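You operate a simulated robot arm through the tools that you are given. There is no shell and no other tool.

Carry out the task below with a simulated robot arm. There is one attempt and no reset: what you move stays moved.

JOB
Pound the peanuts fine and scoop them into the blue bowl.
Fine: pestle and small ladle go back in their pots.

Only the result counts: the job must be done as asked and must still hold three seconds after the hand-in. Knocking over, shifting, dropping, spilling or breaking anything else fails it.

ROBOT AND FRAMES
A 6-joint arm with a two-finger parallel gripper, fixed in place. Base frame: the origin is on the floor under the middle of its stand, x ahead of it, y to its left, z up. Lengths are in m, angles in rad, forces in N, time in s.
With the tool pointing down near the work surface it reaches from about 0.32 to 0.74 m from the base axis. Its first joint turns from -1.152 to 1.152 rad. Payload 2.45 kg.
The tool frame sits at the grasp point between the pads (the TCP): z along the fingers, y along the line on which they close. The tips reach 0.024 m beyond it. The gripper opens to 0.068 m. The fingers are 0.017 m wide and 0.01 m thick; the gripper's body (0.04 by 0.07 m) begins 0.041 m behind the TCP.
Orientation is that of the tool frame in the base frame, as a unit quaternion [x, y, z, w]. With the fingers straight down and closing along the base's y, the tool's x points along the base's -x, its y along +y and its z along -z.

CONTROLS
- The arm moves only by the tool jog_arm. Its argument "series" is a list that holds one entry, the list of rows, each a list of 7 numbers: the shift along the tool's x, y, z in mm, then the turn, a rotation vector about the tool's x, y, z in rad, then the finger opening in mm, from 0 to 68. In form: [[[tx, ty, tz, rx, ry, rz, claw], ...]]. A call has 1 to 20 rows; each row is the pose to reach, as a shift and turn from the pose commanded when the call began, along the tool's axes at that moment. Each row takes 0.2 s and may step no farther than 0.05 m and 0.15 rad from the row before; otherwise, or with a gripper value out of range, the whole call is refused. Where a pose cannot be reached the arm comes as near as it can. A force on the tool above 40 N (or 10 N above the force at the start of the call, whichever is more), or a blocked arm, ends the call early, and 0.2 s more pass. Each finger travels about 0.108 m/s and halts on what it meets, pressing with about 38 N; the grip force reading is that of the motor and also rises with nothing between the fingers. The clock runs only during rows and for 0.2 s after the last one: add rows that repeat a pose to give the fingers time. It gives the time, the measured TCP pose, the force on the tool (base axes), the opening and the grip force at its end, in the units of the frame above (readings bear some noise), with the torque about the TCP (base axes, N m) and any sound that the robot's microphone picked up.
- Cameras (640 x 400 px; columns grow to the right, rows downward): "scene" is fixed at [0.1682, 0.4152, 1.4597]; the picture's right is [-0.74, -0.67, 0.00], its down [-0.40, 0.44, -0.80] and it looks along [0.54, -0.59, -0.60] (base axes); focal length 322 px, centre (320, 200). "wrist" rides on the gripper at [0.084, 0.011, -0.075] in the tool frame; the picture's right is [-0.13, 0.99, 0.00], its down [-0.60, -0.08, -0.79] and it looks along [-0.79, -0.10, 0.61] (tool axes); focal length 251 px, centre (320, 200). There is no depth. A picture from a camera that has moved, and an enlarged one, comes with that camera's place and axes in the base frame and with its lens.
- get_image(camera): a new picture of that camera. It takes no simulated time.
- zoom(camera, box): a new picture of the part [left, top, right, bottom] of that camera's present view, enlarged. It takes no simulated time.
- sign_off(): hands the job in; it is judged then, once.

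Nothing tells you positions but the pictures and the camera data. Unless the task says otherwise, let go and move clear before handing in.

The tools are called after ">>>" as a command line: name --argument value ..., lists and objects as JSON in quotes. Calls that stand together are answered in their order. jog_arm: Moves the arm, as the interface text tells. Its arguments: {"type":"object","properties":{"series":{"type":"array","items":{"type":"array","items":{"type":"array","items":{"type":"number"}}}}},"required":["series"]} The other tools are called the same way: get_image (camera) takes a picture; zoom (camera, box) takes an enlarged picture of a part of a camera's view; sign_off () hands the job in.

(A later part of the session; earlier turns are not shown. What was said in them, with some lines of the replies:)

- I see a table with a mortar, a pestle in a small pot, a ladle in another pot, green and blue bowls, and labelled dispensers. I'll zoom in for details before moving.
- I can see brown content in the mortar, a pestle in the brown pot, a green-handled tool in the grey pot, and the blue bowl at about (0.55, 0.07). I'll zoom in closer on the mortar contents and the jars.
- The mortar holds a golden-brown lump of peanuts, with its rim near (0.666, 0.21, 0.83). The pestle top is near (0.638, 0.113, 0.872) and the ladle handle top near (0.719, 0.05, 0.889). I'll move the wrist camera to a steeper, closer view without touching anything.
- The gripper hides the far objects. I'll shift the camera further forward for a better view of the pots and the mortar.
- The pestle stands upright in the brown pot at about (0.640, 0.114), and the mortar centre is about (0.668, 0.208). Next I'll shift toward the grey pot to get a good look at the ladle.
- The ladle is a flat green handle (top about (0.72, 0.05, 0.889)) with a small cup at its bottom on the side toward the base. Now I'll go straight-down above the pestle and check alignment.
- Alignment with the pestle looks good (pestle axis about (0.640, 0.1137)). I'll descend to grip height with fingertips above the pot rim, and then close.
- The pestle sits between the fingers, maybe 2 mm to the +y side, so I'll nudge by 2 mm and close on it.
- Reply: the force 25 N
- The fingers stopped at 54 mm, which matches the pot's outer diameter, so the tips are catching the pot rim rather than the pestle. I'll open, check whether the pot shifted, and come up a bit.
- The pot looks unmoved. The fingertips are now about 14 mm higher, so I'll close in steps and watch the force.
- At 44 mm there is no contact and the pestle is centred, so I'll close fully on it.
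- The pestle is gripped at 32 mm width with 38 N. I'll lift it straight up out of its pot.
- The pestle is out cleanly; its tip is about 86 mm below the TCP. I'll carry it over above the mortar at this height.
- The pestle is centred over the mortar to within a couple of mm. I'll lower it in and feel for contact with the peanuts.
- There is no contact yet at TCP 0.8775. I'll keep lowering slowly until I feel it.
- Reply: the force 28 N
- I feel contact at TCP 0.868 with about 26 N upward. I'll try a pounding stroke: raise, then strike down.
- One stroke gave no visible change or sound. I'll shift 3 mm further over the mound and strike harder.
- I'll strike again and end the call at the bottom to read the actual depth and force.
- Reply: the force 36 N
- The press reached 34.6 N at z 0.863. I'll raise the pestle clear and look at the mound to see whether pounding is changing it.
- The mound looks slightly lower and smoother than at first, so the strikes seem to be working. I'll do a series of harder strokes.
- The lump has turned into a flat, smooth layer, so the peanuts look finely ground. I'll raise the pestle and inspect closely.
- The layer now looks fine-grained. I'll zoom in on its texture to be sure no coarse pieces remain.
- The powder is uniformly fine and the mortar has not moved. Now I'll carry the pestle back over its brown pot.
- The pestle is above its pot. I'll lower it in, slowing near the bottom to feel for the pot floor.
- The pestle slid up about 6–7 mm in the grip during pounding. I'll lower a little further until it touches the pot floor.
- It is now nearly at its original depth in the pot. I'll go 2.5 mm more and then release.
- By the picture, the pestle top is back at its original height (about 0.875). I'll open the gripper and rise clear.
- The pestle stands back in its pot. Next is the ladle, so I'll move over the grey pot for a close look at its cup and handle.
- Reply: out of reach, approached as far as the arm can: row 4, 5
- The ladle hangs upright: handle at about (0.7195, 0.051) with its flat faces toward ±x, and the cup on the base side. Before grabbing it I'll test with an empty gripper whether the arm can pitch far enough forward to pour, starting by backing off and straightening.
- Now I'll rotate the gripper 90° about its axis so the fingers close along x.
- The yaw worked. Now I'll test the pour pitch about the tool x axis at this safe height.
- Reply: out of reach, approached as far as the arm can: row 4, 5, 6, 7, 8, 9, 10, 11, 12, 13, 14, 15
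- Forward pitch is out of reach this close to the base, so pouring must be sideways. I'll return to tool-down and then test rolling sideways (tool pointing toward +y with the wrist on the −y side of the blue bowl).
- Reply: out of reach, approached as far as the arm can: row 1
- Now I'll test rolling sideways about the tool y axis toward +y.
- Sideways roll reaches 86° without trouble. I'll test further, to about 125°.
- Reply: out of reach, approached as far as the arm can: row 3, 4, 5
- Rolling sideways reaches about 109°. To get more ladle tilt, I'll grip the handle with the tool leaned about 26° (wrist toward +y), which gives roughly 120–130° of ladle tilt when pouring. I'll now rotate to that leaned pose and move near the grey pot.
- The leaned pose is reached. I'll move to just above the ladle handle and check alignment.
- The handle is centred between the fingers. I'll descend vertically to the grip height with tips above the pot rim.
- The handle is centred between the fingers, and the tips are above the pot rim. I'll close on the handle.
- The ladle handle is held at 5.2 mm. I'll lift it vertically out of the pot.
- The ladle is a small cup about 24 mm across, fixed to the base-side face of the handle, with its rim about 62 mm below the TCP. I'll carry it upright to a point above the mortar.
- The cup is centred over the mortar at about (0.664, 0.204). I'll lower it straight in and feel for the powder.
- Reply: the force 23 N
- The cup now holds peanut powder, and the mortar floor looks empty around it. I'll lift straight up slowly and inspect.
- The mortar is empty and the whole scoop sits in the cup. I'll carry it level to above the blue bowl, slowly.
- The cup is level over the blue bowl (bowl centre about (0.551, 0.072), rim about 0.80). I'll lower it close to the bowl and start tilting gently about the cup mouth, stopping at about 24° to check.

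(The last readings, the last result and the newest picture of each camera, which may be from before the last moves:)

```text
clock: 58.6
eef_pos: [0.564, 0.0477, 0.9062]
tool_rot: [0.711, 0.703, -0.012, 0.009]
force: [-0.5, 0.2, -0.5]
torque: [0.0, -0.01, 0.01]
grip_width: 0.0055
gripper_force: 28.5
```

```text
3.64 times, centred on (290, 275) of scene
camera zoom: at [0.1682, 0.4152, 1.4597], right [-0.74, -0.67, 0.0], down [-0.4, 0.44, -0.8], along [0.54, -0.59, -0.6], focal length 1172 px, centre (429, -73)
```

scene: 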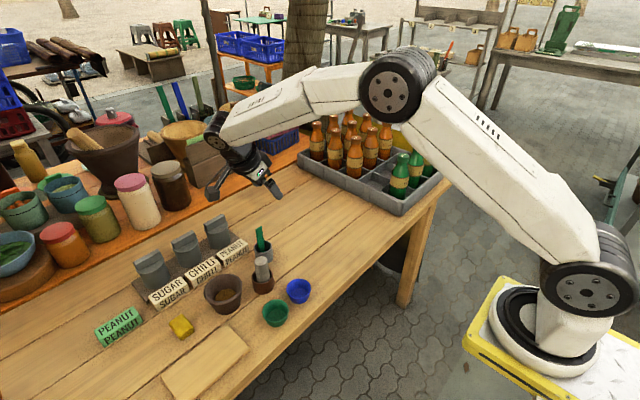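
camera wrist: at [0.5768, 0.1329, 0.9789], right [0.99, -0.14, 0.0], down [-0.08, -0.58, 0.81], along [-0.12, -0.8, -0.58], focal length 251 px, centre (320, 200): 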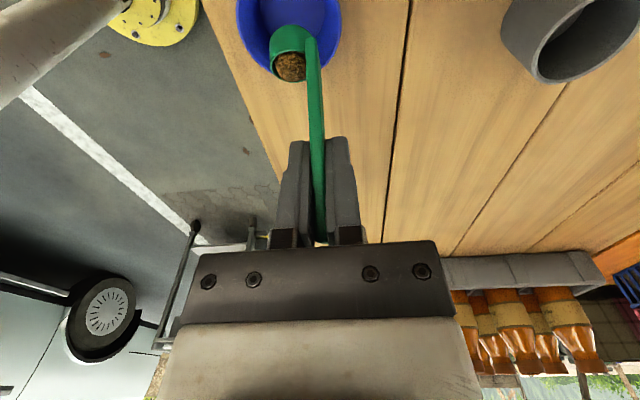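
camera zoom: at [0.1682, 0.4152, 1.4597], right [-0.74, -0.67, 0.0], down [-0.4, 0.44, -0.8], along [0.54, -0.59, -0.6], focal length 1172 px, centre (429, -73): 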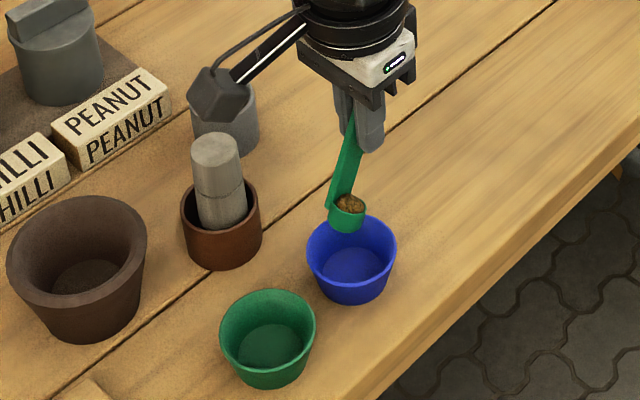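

The cup mouth is right over the bowl and still full. I'll continue tilting around the mouth to about 88° and look.

>>> jog_arm --series '[[[-9.6, 0, 4.4, 0, 0.14, 0, 0], [-16.5, 0, 9.8, 0, 0.28, 0, 0], [-22.5, 0, 16.1, 0, 0.42, 0, 0], [-27.7, 0, 23.1, 0, 0.56, 0, 0], [-31.9, 0, 30.9, 0, 0.7, 0, 0], [-34.8, 0, 39.1, 0, 0.84, 0, 0], [-36.7, 0, 47.6, 0, 0.98, 0, 0], [-37.5, 0, 51.3, 0, 1.12, 0, 0], [-37.5, 0, 51.3, 0, 1.12, 0, 0]]]'

>>> get_image --camera "wrist"

>>> zoom --camera "scene" --box '[240, 220, 340, 330]'

```text
clock: 60.6
eef_pos: [0.5645, 0.007, 0.8577]
tool_rot: [0.61, 0.599, 0.368, -0.366]
force: [-0.6, 0.6, 0.4]
torque: [-0.01, -0.01, 0.01]
grip_width: 0.0051
gripper_force: 28.2
```

```text
taken
camera wrist: at [0.5757, -0.0212, 0.9656], right [0.99, -0.07, -0.12], down [-0.09, -0.98, -0.17], along [-0.11, 0.18, -0.98], focal length 251 px, centre (320, 200)
```

wrist: 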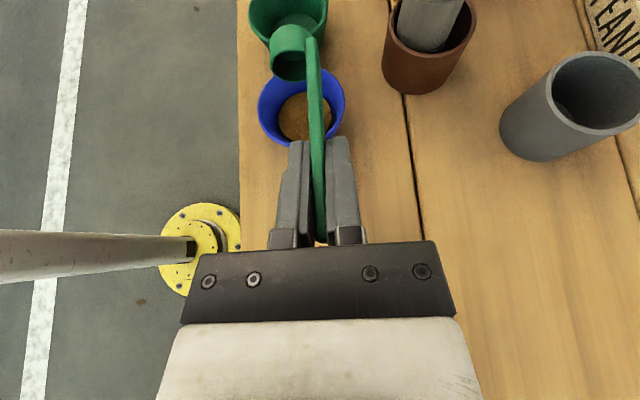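

```text
3.64 times, centred on (290, 275) of scene
camera zoom: at [0.1682, 0.4152, 1.4597], right [-0.74, -0.67, 0.0], down [-0.4, 0.44, -0.8], along [0.54, -0.59, -0.6], focal length 1172 px, centre (429, -73)
```

zoom: 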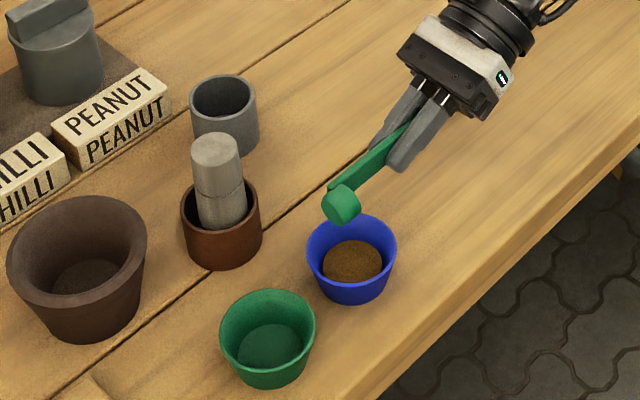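

The powder has dropped into the blue bowl. I'll check whether the cup is empty and nothing spilled.

>>> zoom --camera "wrist" --box '[230, 0, 380, 160]'

>>> zoom --camera "scene" --box '[270, 250, 330, 310]'

```text
2.50 times, centred on (305, 80) of wrist
camera zoom: at [0.5757, -0.0212, 0.9656], right [0.99, -0.07, -0.12], down [-0.09, -0.98, -0.17], along [-0.11, 0.18, -0.98], focal length 629 px, centre (358, 500)
```

zoom: 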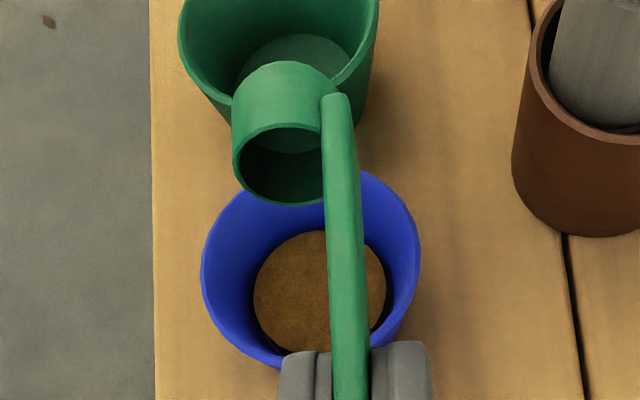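

```text
6.67 times, centred on (300, 280) of scene
camera zoom: at [0.1682, 0.4152, 1.4597], right [-0.74, -0.67, 0.0], down [-0.4, 0.44, -0.8], along [0.54, -0.59, -0.6], focal length 2148 px, centre (453, -333)
```

zoom: 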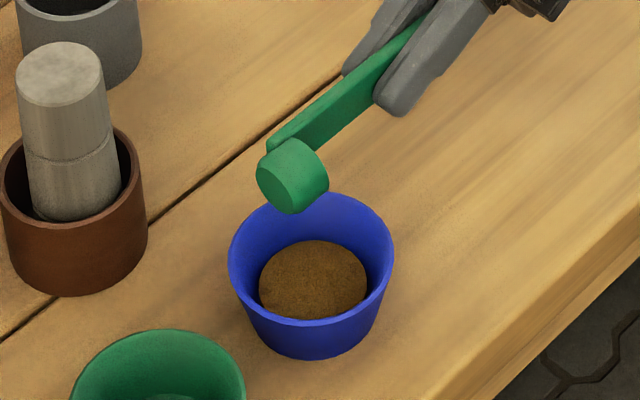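

The cup is empty and all of the powder is in the blue bowl with nothing spilled. I'll raise the ladle and rotate it back upright on the way to the grey pot.

>>> jog_arm --series '[[[26.6, 0, -13.9, 0, -0.14, 0, 0], [53.2, 0, -27.7, 0, -0.28, 0, 0], [79.9, 0, -41.6, 0, -0.42, 0, 0], [106.5, 0, -55.4, 0, -0.56, 0, 0], [118.1, 0, -54.7, 0, -0.7, 0, 0], [120.9, 0, -49.4, 0, -0.84, 0, 0], [124.6, 0, -42.3, 0, -0.98, 0, 0], [127.8, 0, -36.1, 0, -1.12, 0, 0], [131, 0, -29.9, 0, -1.26, 0, 0], [133.8, 0, -24.5, 0, -1.4, 0, 0], [135.4, 0, -21.4, 0, -1.54, 0, 0], [135.4, 0, -21.4, 0, -1.54, 0, 0]]]'

>>> zoom --camera "scene" --box '[220, 200, 340, 330]'

```text
clock: 63.2
eef_pos: [0.5656, 0.0528, 0.9862]
tool_rot: [0.694, 0.684, -0.161, 0.156]
force: [0.0, -0.8, -0.3]
torque: [-0.04, 0.0, 0.01]
grip_width: 0.0055
gripper_force: 28.6
```

```text
3.08 times, centred on (280, 265) of scene
camera zoom: at [0.1682, 0.4153, 1.4597], right [-0.74, -0.67, 0.0], down [-0.4, 0.44, -0.8], along [0.54, -0.59, -0.6], focal length 992 px, centre (443, 0)
```

zoom: 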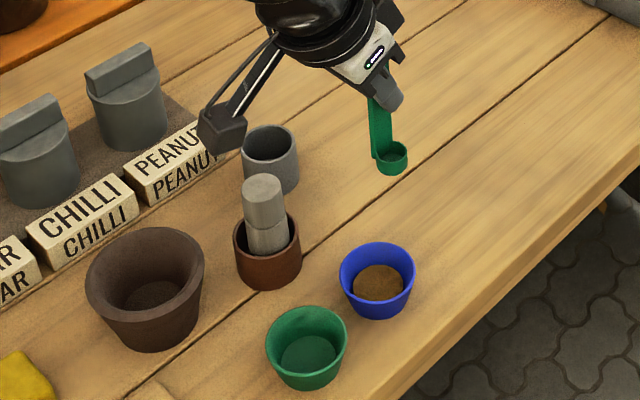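

The ladle is upright again. I'll move it along x to above the grey pot.

>>> jog_arm --series '[[[0, 31, 0, 0, 0, 0, 0], [0.5, 62, 0, 0, 0, 0, 0], [1, 93, 0, 0, 0, 0, 0], [1, 124, 0.5, 0, 0, 0, 0], [1.4, 155.5, 0.5, 0, 0, 0, 0], [1.4, 155.5, 0.5, 0, 0, 0, 0]]]'

>>> get_image --camera "wrist"

>>> zoom --camera "scene" --box '[230, 190, 310, 270]'

```text
clock: 64.6
eef_pos: [0.7226, 0.0486, 0.9857]
tool_rot: [0.692, 0.686, -0.162, 0.155]
force: [-0.2, -0.6, 0.6]
torque: [-0.03, -0.02, 0.03]
grip_width: 0.0054
gripper_force: 28.7
```

```text
taken
camera wrist: at [0.735, 0.1567, 1.0155], right [0.99, -0.13, 0.05], down [-0.07, -0.2, 0.98], along [-0.12, -0.97, -0.2], focal length 251 px, centre (320, 200)
```

wrist: 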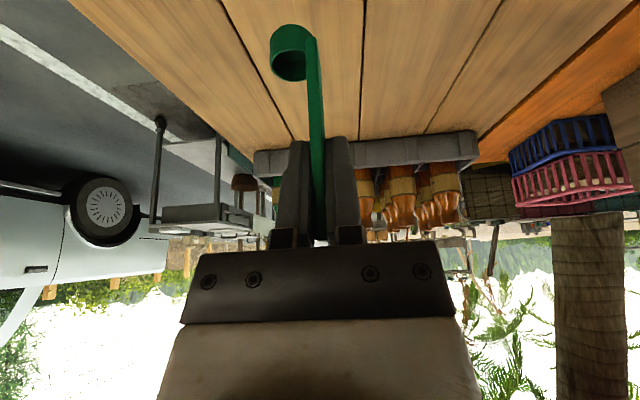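

```text
5.00 times, centred on (270, 230) of scene
camera zoom: at [0.1682, 0.4152, 1.4597], right [-0.74, -0.67, 0.0], down [-0.4, 0.44, -0.8], along [0.54, -0.59, -0.6], focal length 1611 px, centre (570, 50)
```

zoom: 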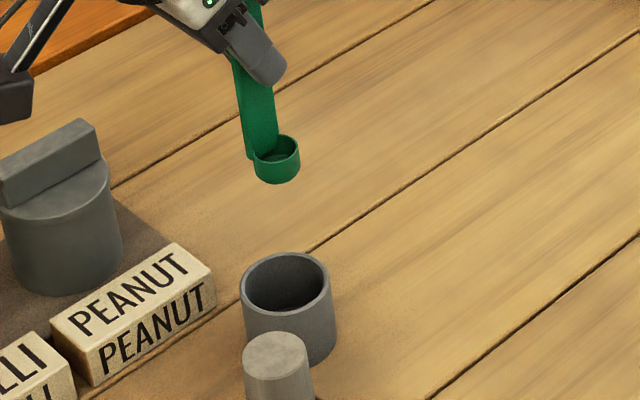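

The ladle is above the grey pot (pot centre about (0.711, 0.050)). I'll lower until the cup bottom is just above the rim and verify alignment.

>>> jog_arm --series '[[[11.5, 0.3, 22, 0, 0, 0, 0], [23, 0.6, 44, 0, 0, 0, 0], [34.7, 0.9, 66.5, 0, 0, 0, 0], [34.7, 0.9, 66.5, 0, 0, 0, 0]]]'

>>> zoom --camera "wrist" --box '[230, 0, 400, 150]'

>>> zoom --camera "scene" --box '[240, 210, 300, 270]'

```text
clock: 65.6
eef_pos: [0.7236, 0.0526, 0.9114]
tool_rot: [0.693, 0.685, -0.163, 0.156]
force: [0.7, 0.5, -0.6]
torque: [0.04, 0.0, -0.01]
grip_width: 0.0051
gripper_force: 28.1
```

```text
2.67 times, centred on (315, 75) of wrist
camera zoom: at [0.7353, 0.1604, 0.9406], right [0.99, -0.13, 0.05], down [-0.08, -0.2, 0.98], along [-0.12, -0.97, -0.2], focal length 670 px, centre (333, 533)
```

zoom: 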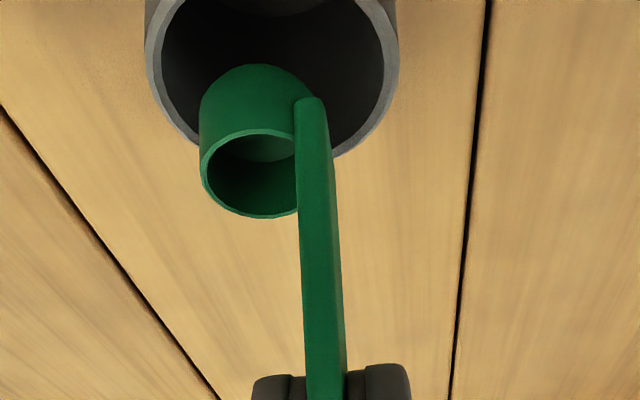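

```text
6.67 times, centred on (270, 240) of scene
camera zoom: at [0.1682, 0.4152, 1.4597], right [-0.74, -0.67, 0.0], down [-0.4, 0.44, -0.8], along [0.54, -0.59, -0.6], focal length 2148 px, centre (653, -67)
```

zoom: 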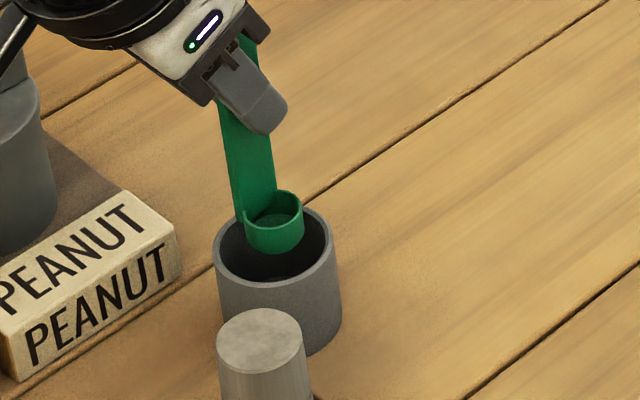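

The ladle fits within the pot opening with about 3 mm or more of margin on each side. I'll nudge 2 mm and lower it in slowly.

>>> jog_arm --series '[[[4.8, 0, 14.4, 0, 0, 0, 0], [11.4, 0.2, 27.9, 0, 0, 0, 0], [15.7, 0.3, 36.9, 0, 0, 0, 0], [17.4, 0.3, 40.4, 0, 0, 0, 0], [18.2, 0.3, 42, 0, 0, 0, 0]]]'

>>> get_image --camera "wrist"

>>> zoom --camera "scene" --box '[240, 210, 300, 270]'

```text
clock: 66.8
eef_pos: [0.7228, 0.0506, 0.8642]
tool_rot: [0.693, 0.685, -0.162, 0.156]
force: [-0.3, 0.3, -0.2]
torque: [0.0, -0.01, -0.01]
grip_width: 0.0051
gripper_force: 28.7
```

```text
taken
camera wrist: at [0.7348, 0.1581, 0.8952], right [0.99, -0.13, 0.05], down [-0.08, -0.2, 0.98], along [-0.12, -0.97, -0.2], focal length 251 px, centre (320, 200)
```

wrist: 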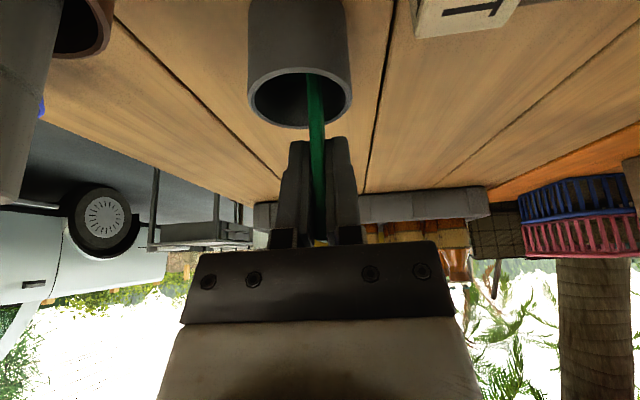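

```text
6.67 times, centred on (270, 240) of scene
camera zoom: at [0.1682, 0.4152, 1.4597], right [-0.74, -0.67, 0.0], down [-0.4, 0.44, -0.8], along [0.54, -0.59, -0.6], focal length 2148 px, centre (653, -67)
```

zoom: 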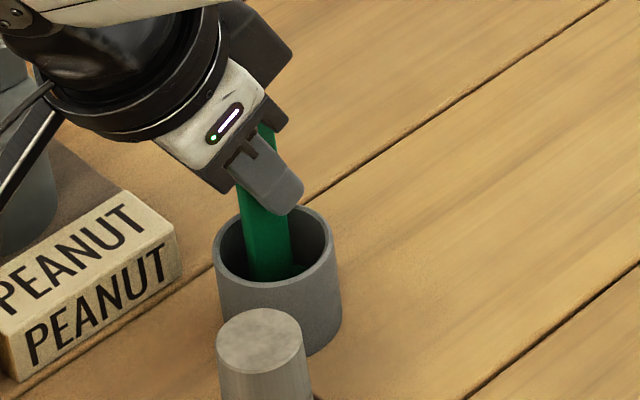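

It is inside the pot with no contact yet. I'll lower a couple of mm more to seat it.

>>> jog_arm --series '[[[0.7, 0, 1.3, 0, 0, 0, 0], [1.3, 0, 2.7, 0, 0, 0, 0], [1.3, 0, 2.7, 0, 0, 0, 0]]]'

```text
clock: 67.6
eef_pos: [0.7228, 0.0493, 0.864]
tool_rot: [0.693, 0.685, -0.16, 0.156]
force: [-2.0, -0.2, 13.8]
torque: [-0.08, 0.28, -0.03]
grip_width: 0.0051
gripper_force: 28.1
```

It touches the pot floor (13.8 N). I'll ease back 1 mm, open the fingers, and watch the ladle.

>>> jog_arm --series '[[[-0.5, 0, -1, 0, 0, 0, 0], [-0.5, 0, -1, 0, 0, 0, 6], [-0.5, 0, -1, 0, 0, 0, 15], [-0.5, 0, -1, 0, 0, 0, 35], [-0.5, 0, -1, 0, 0, 0, 60], [-0.5, 0, -1, 0, 0, 0, 60]]]'

>>> get_image --camera "wrist"

>>> zoom --camera "scene" --box '[240, 210, 300, 270]'

```text
clock: 69.0
eef_pos: [0.7212, 0.051, 0.8629]
tool_rot: [0.693, 0.686, -0.161, 0.155]
force: [0.0, -0.2, 0.1]
torque: [0.01, 0.03, -0.01]
grip_width: 0.0602
gripper_force: 0.1
```

```text
taken
camera wrist: at [0.7343, 0.1583, 0.893], right [0.99, -0.13, 0.05], down [-0.08, -0.2, 0.98], along [-0.12, -0.97, -0.2], focal length 251 px, centre (320, 200)
```

wrist: 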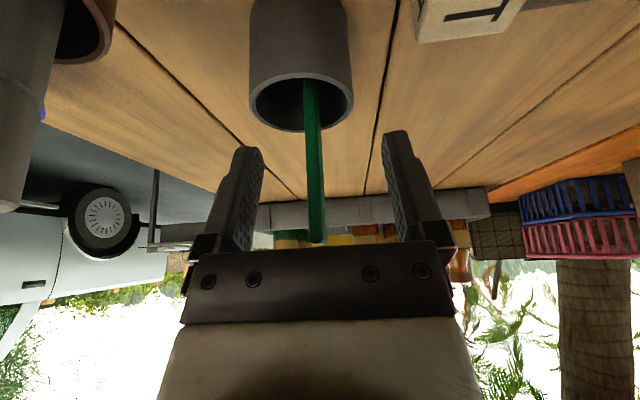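

```text
6.67 times, centred on (270, 240) of scene
camera zoom: at [0.1682, 0.4152, 1.4597], right [-0.74, -0.67, 0.0], down [-0.4, 0.44, -0.8], along [0.54, -0.59, -0.6], focal length 2148 px, centre (653, -67)
```

zoom: 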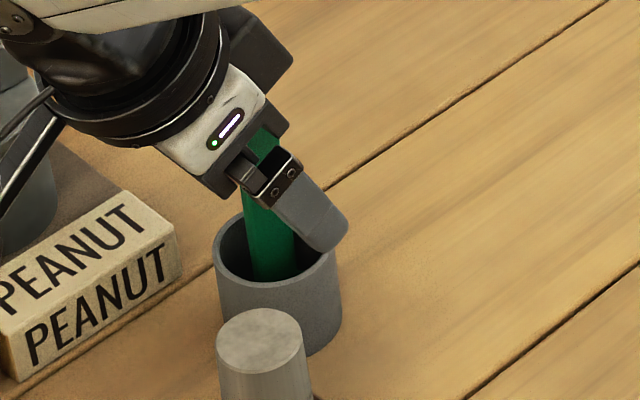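

The ladle stands on its own. I'll rise vertically clear of it.

>>> jog_arm --series '[[[-6.6, 0, -13.5, 0, 0, 0, 66], [-17.5, 0, -36, 0, 0, 0, 68], [-30.7, 0, -63, 0, 0, 0, 68], [-43.8, 0, -90, 0, 0, 0, 68], [-52, 0, -107, 0, 0, 0, 68], [-52, 0, -107, 0, 0, 0, 68]]]'

>>> get_image --camera "scene"

>>> zoom --camera "scene" --box '[180, 210, 320, 330]'

>>> zoom --camera "scene" --box '[240, 210, 300, 270]'

```text
clock: 70.4
eef_pos: [0.7192, 0.0512, 0.9818]
tool_rot: [0.693, 0.686, -0.161, 0.155]
force: [0.5, 1.1, -0.3]
torque: [-0.02, 0.02, 0.02]
grip_width: 0.068
gripper_force: 0.1
```

```text
taken
```

scene: 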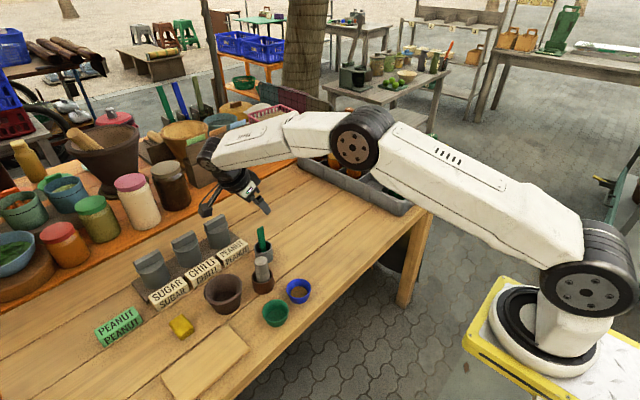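

```text
3.33 times, centred on (250, 270) of scene
camera zoom: at [0.1682, 0.4152, 1.4597], right [-0.74, -0.67, 0.0], down [-0.4, 0.44, -0.8], along [0.54, -0.59, -0.6], focal length 1074 px, centre (553, -33)
```

zoom: 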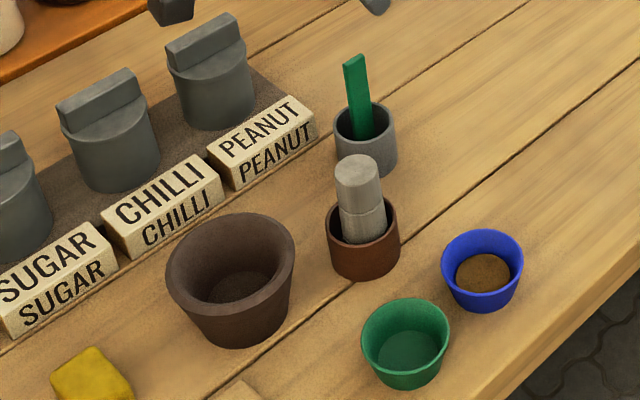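

```text
6.67 times, centred on (270, 240) of scene
camera zoom: at [0.1682, 0.4152, 1.4597], right [-0.74, -0.67, 0.0], down [-0.4, 0.44, -0.8], along [0.54, -0.59, -0.6], focal length 2148 px, centre (653, -67)
```

zoom: 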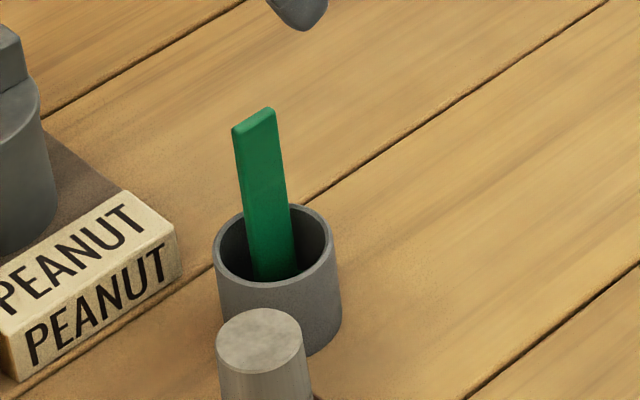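

Pestle and ladle are both in their pots and the blue bowl holds the powder. I'll retreat the arm further and compare the whole scene with the start.

>>> jog_arm --series '[[[-10, -40, -20, 0, 0.1, 0, 68], [-20, -80, -40, 0, 0.2, 0, 68], [-30, -120, -60, 0, 0.3, 0, 68], [-40, -160, -80, 0, 0.4, 0, 68], [-45, -200, -90, 0, 0.45, 0, 68], [-45, -200, -90, 0, 0.45, 0, 68]]]'

>>> zoom --camera "scene" --box '[80, 200, 340, 360]'

>>> zoom --camera "scene" --box '[190, 220, 330, 330]'

>>> zoom --camera "scene" --box '[200, 265, 250, 315]'

>>> zoom --camera "scene" --box '[275, 265, 325, 315]'

```text
clock: 71.8
eef_pos: [0.5215, 0.0533, 1.0812]
tool_rot: [0.711, 0.703, -0.002, -0.002]
force: [-0.5, 0.4, 0.1]
torque: [0.0, 0.01, 0.0]
grip_width: 0.0679
gripper_force: 0.1
```

```text
2.46 times, centred on (210, 280) of scene
camera zoom: at [0.1682, 0.4152, 1.4597], right [-0.74, -0.67, 0.0], down [-0.4, 0.44, -0.8], along [0.54, -0.59, -0.6], focal length 793 px, centre (591, 3)
```

zoom: 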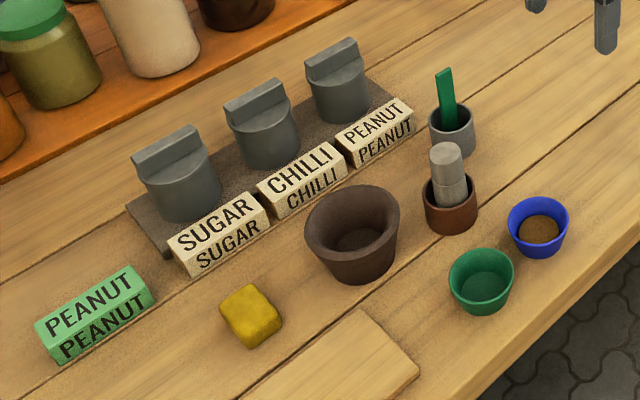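

```text
3.64 times, centred on (260, 275) of scene
camera zoom: at [0.1682, 0.4152, 1.4597], right [-0.74, -0.67, 0.0], down [-0.4, 0.44, -0.8], along [0.54, -0.59, -0.6], focal length 1172 px, centre (538, -73)
```

zoom: 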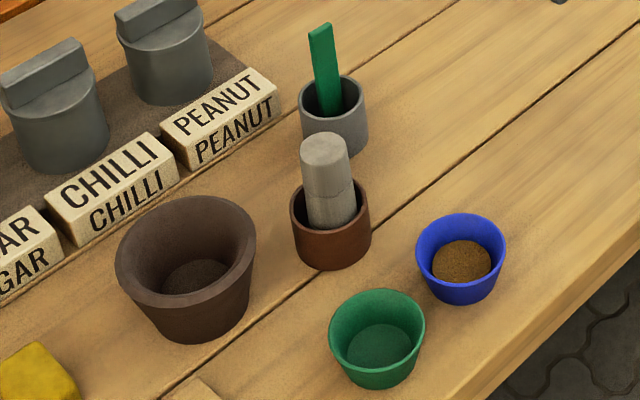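

```text
8.00 times, centred on (225, 290) of scene
camera zoom: at [0.1682, 0.4152, 1.4597], right [-0.74, -0.67, 0.0], down [-0.4, 0.44, -0.8], along [0.54, -0.59, -0.6], focal length 2578 px, centre (1080, -520)
```

zoom: 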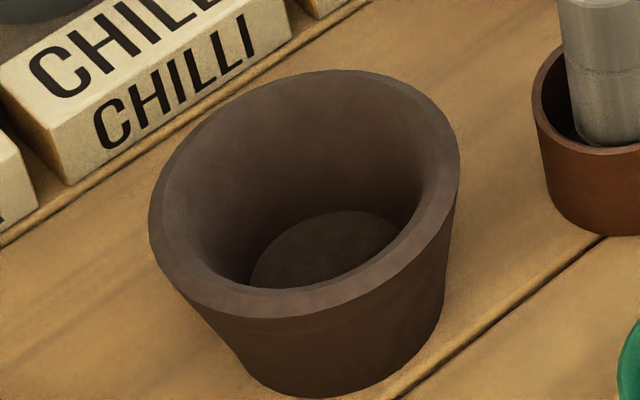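

```text
8.00 times, centred on (300, 290) of scene
camera zoom: at [0.1682, 0.4152, 1.4597], right [-0.74, -0.67, 0.0], down [-0.4, 0.44, -0.8], along [0.54, -0.59, -0.6], focal length 2578 px, centre (480, -520)
```

zoom: 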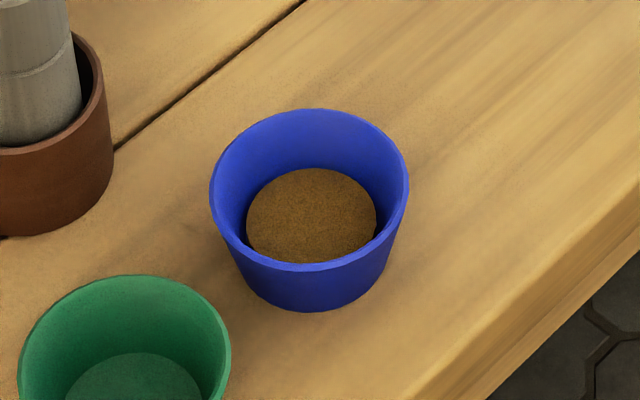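

The fine peanuts are in the blue bowl and the mortar is empty. The pestle and ladle stand in their pots, nothing else has moved from its starting place, and the gripper is open and clear. I'm handing the job in.

>>> sign_off

```text
The job is handed in.
```

The job is handed in. I pounded the peanuts to a fine powder and poured it into the blue bowl. The mortar and ladle were left empty, and I saw no spills. The pestle and small ladle are back in their own pots.

When I first went for the pestle, the fingers closed on its brown pot instead. I opened them straight away, and the pot did not appear to have moved. In the final pictures everything else looked where it started, and the gripper was open and clear.
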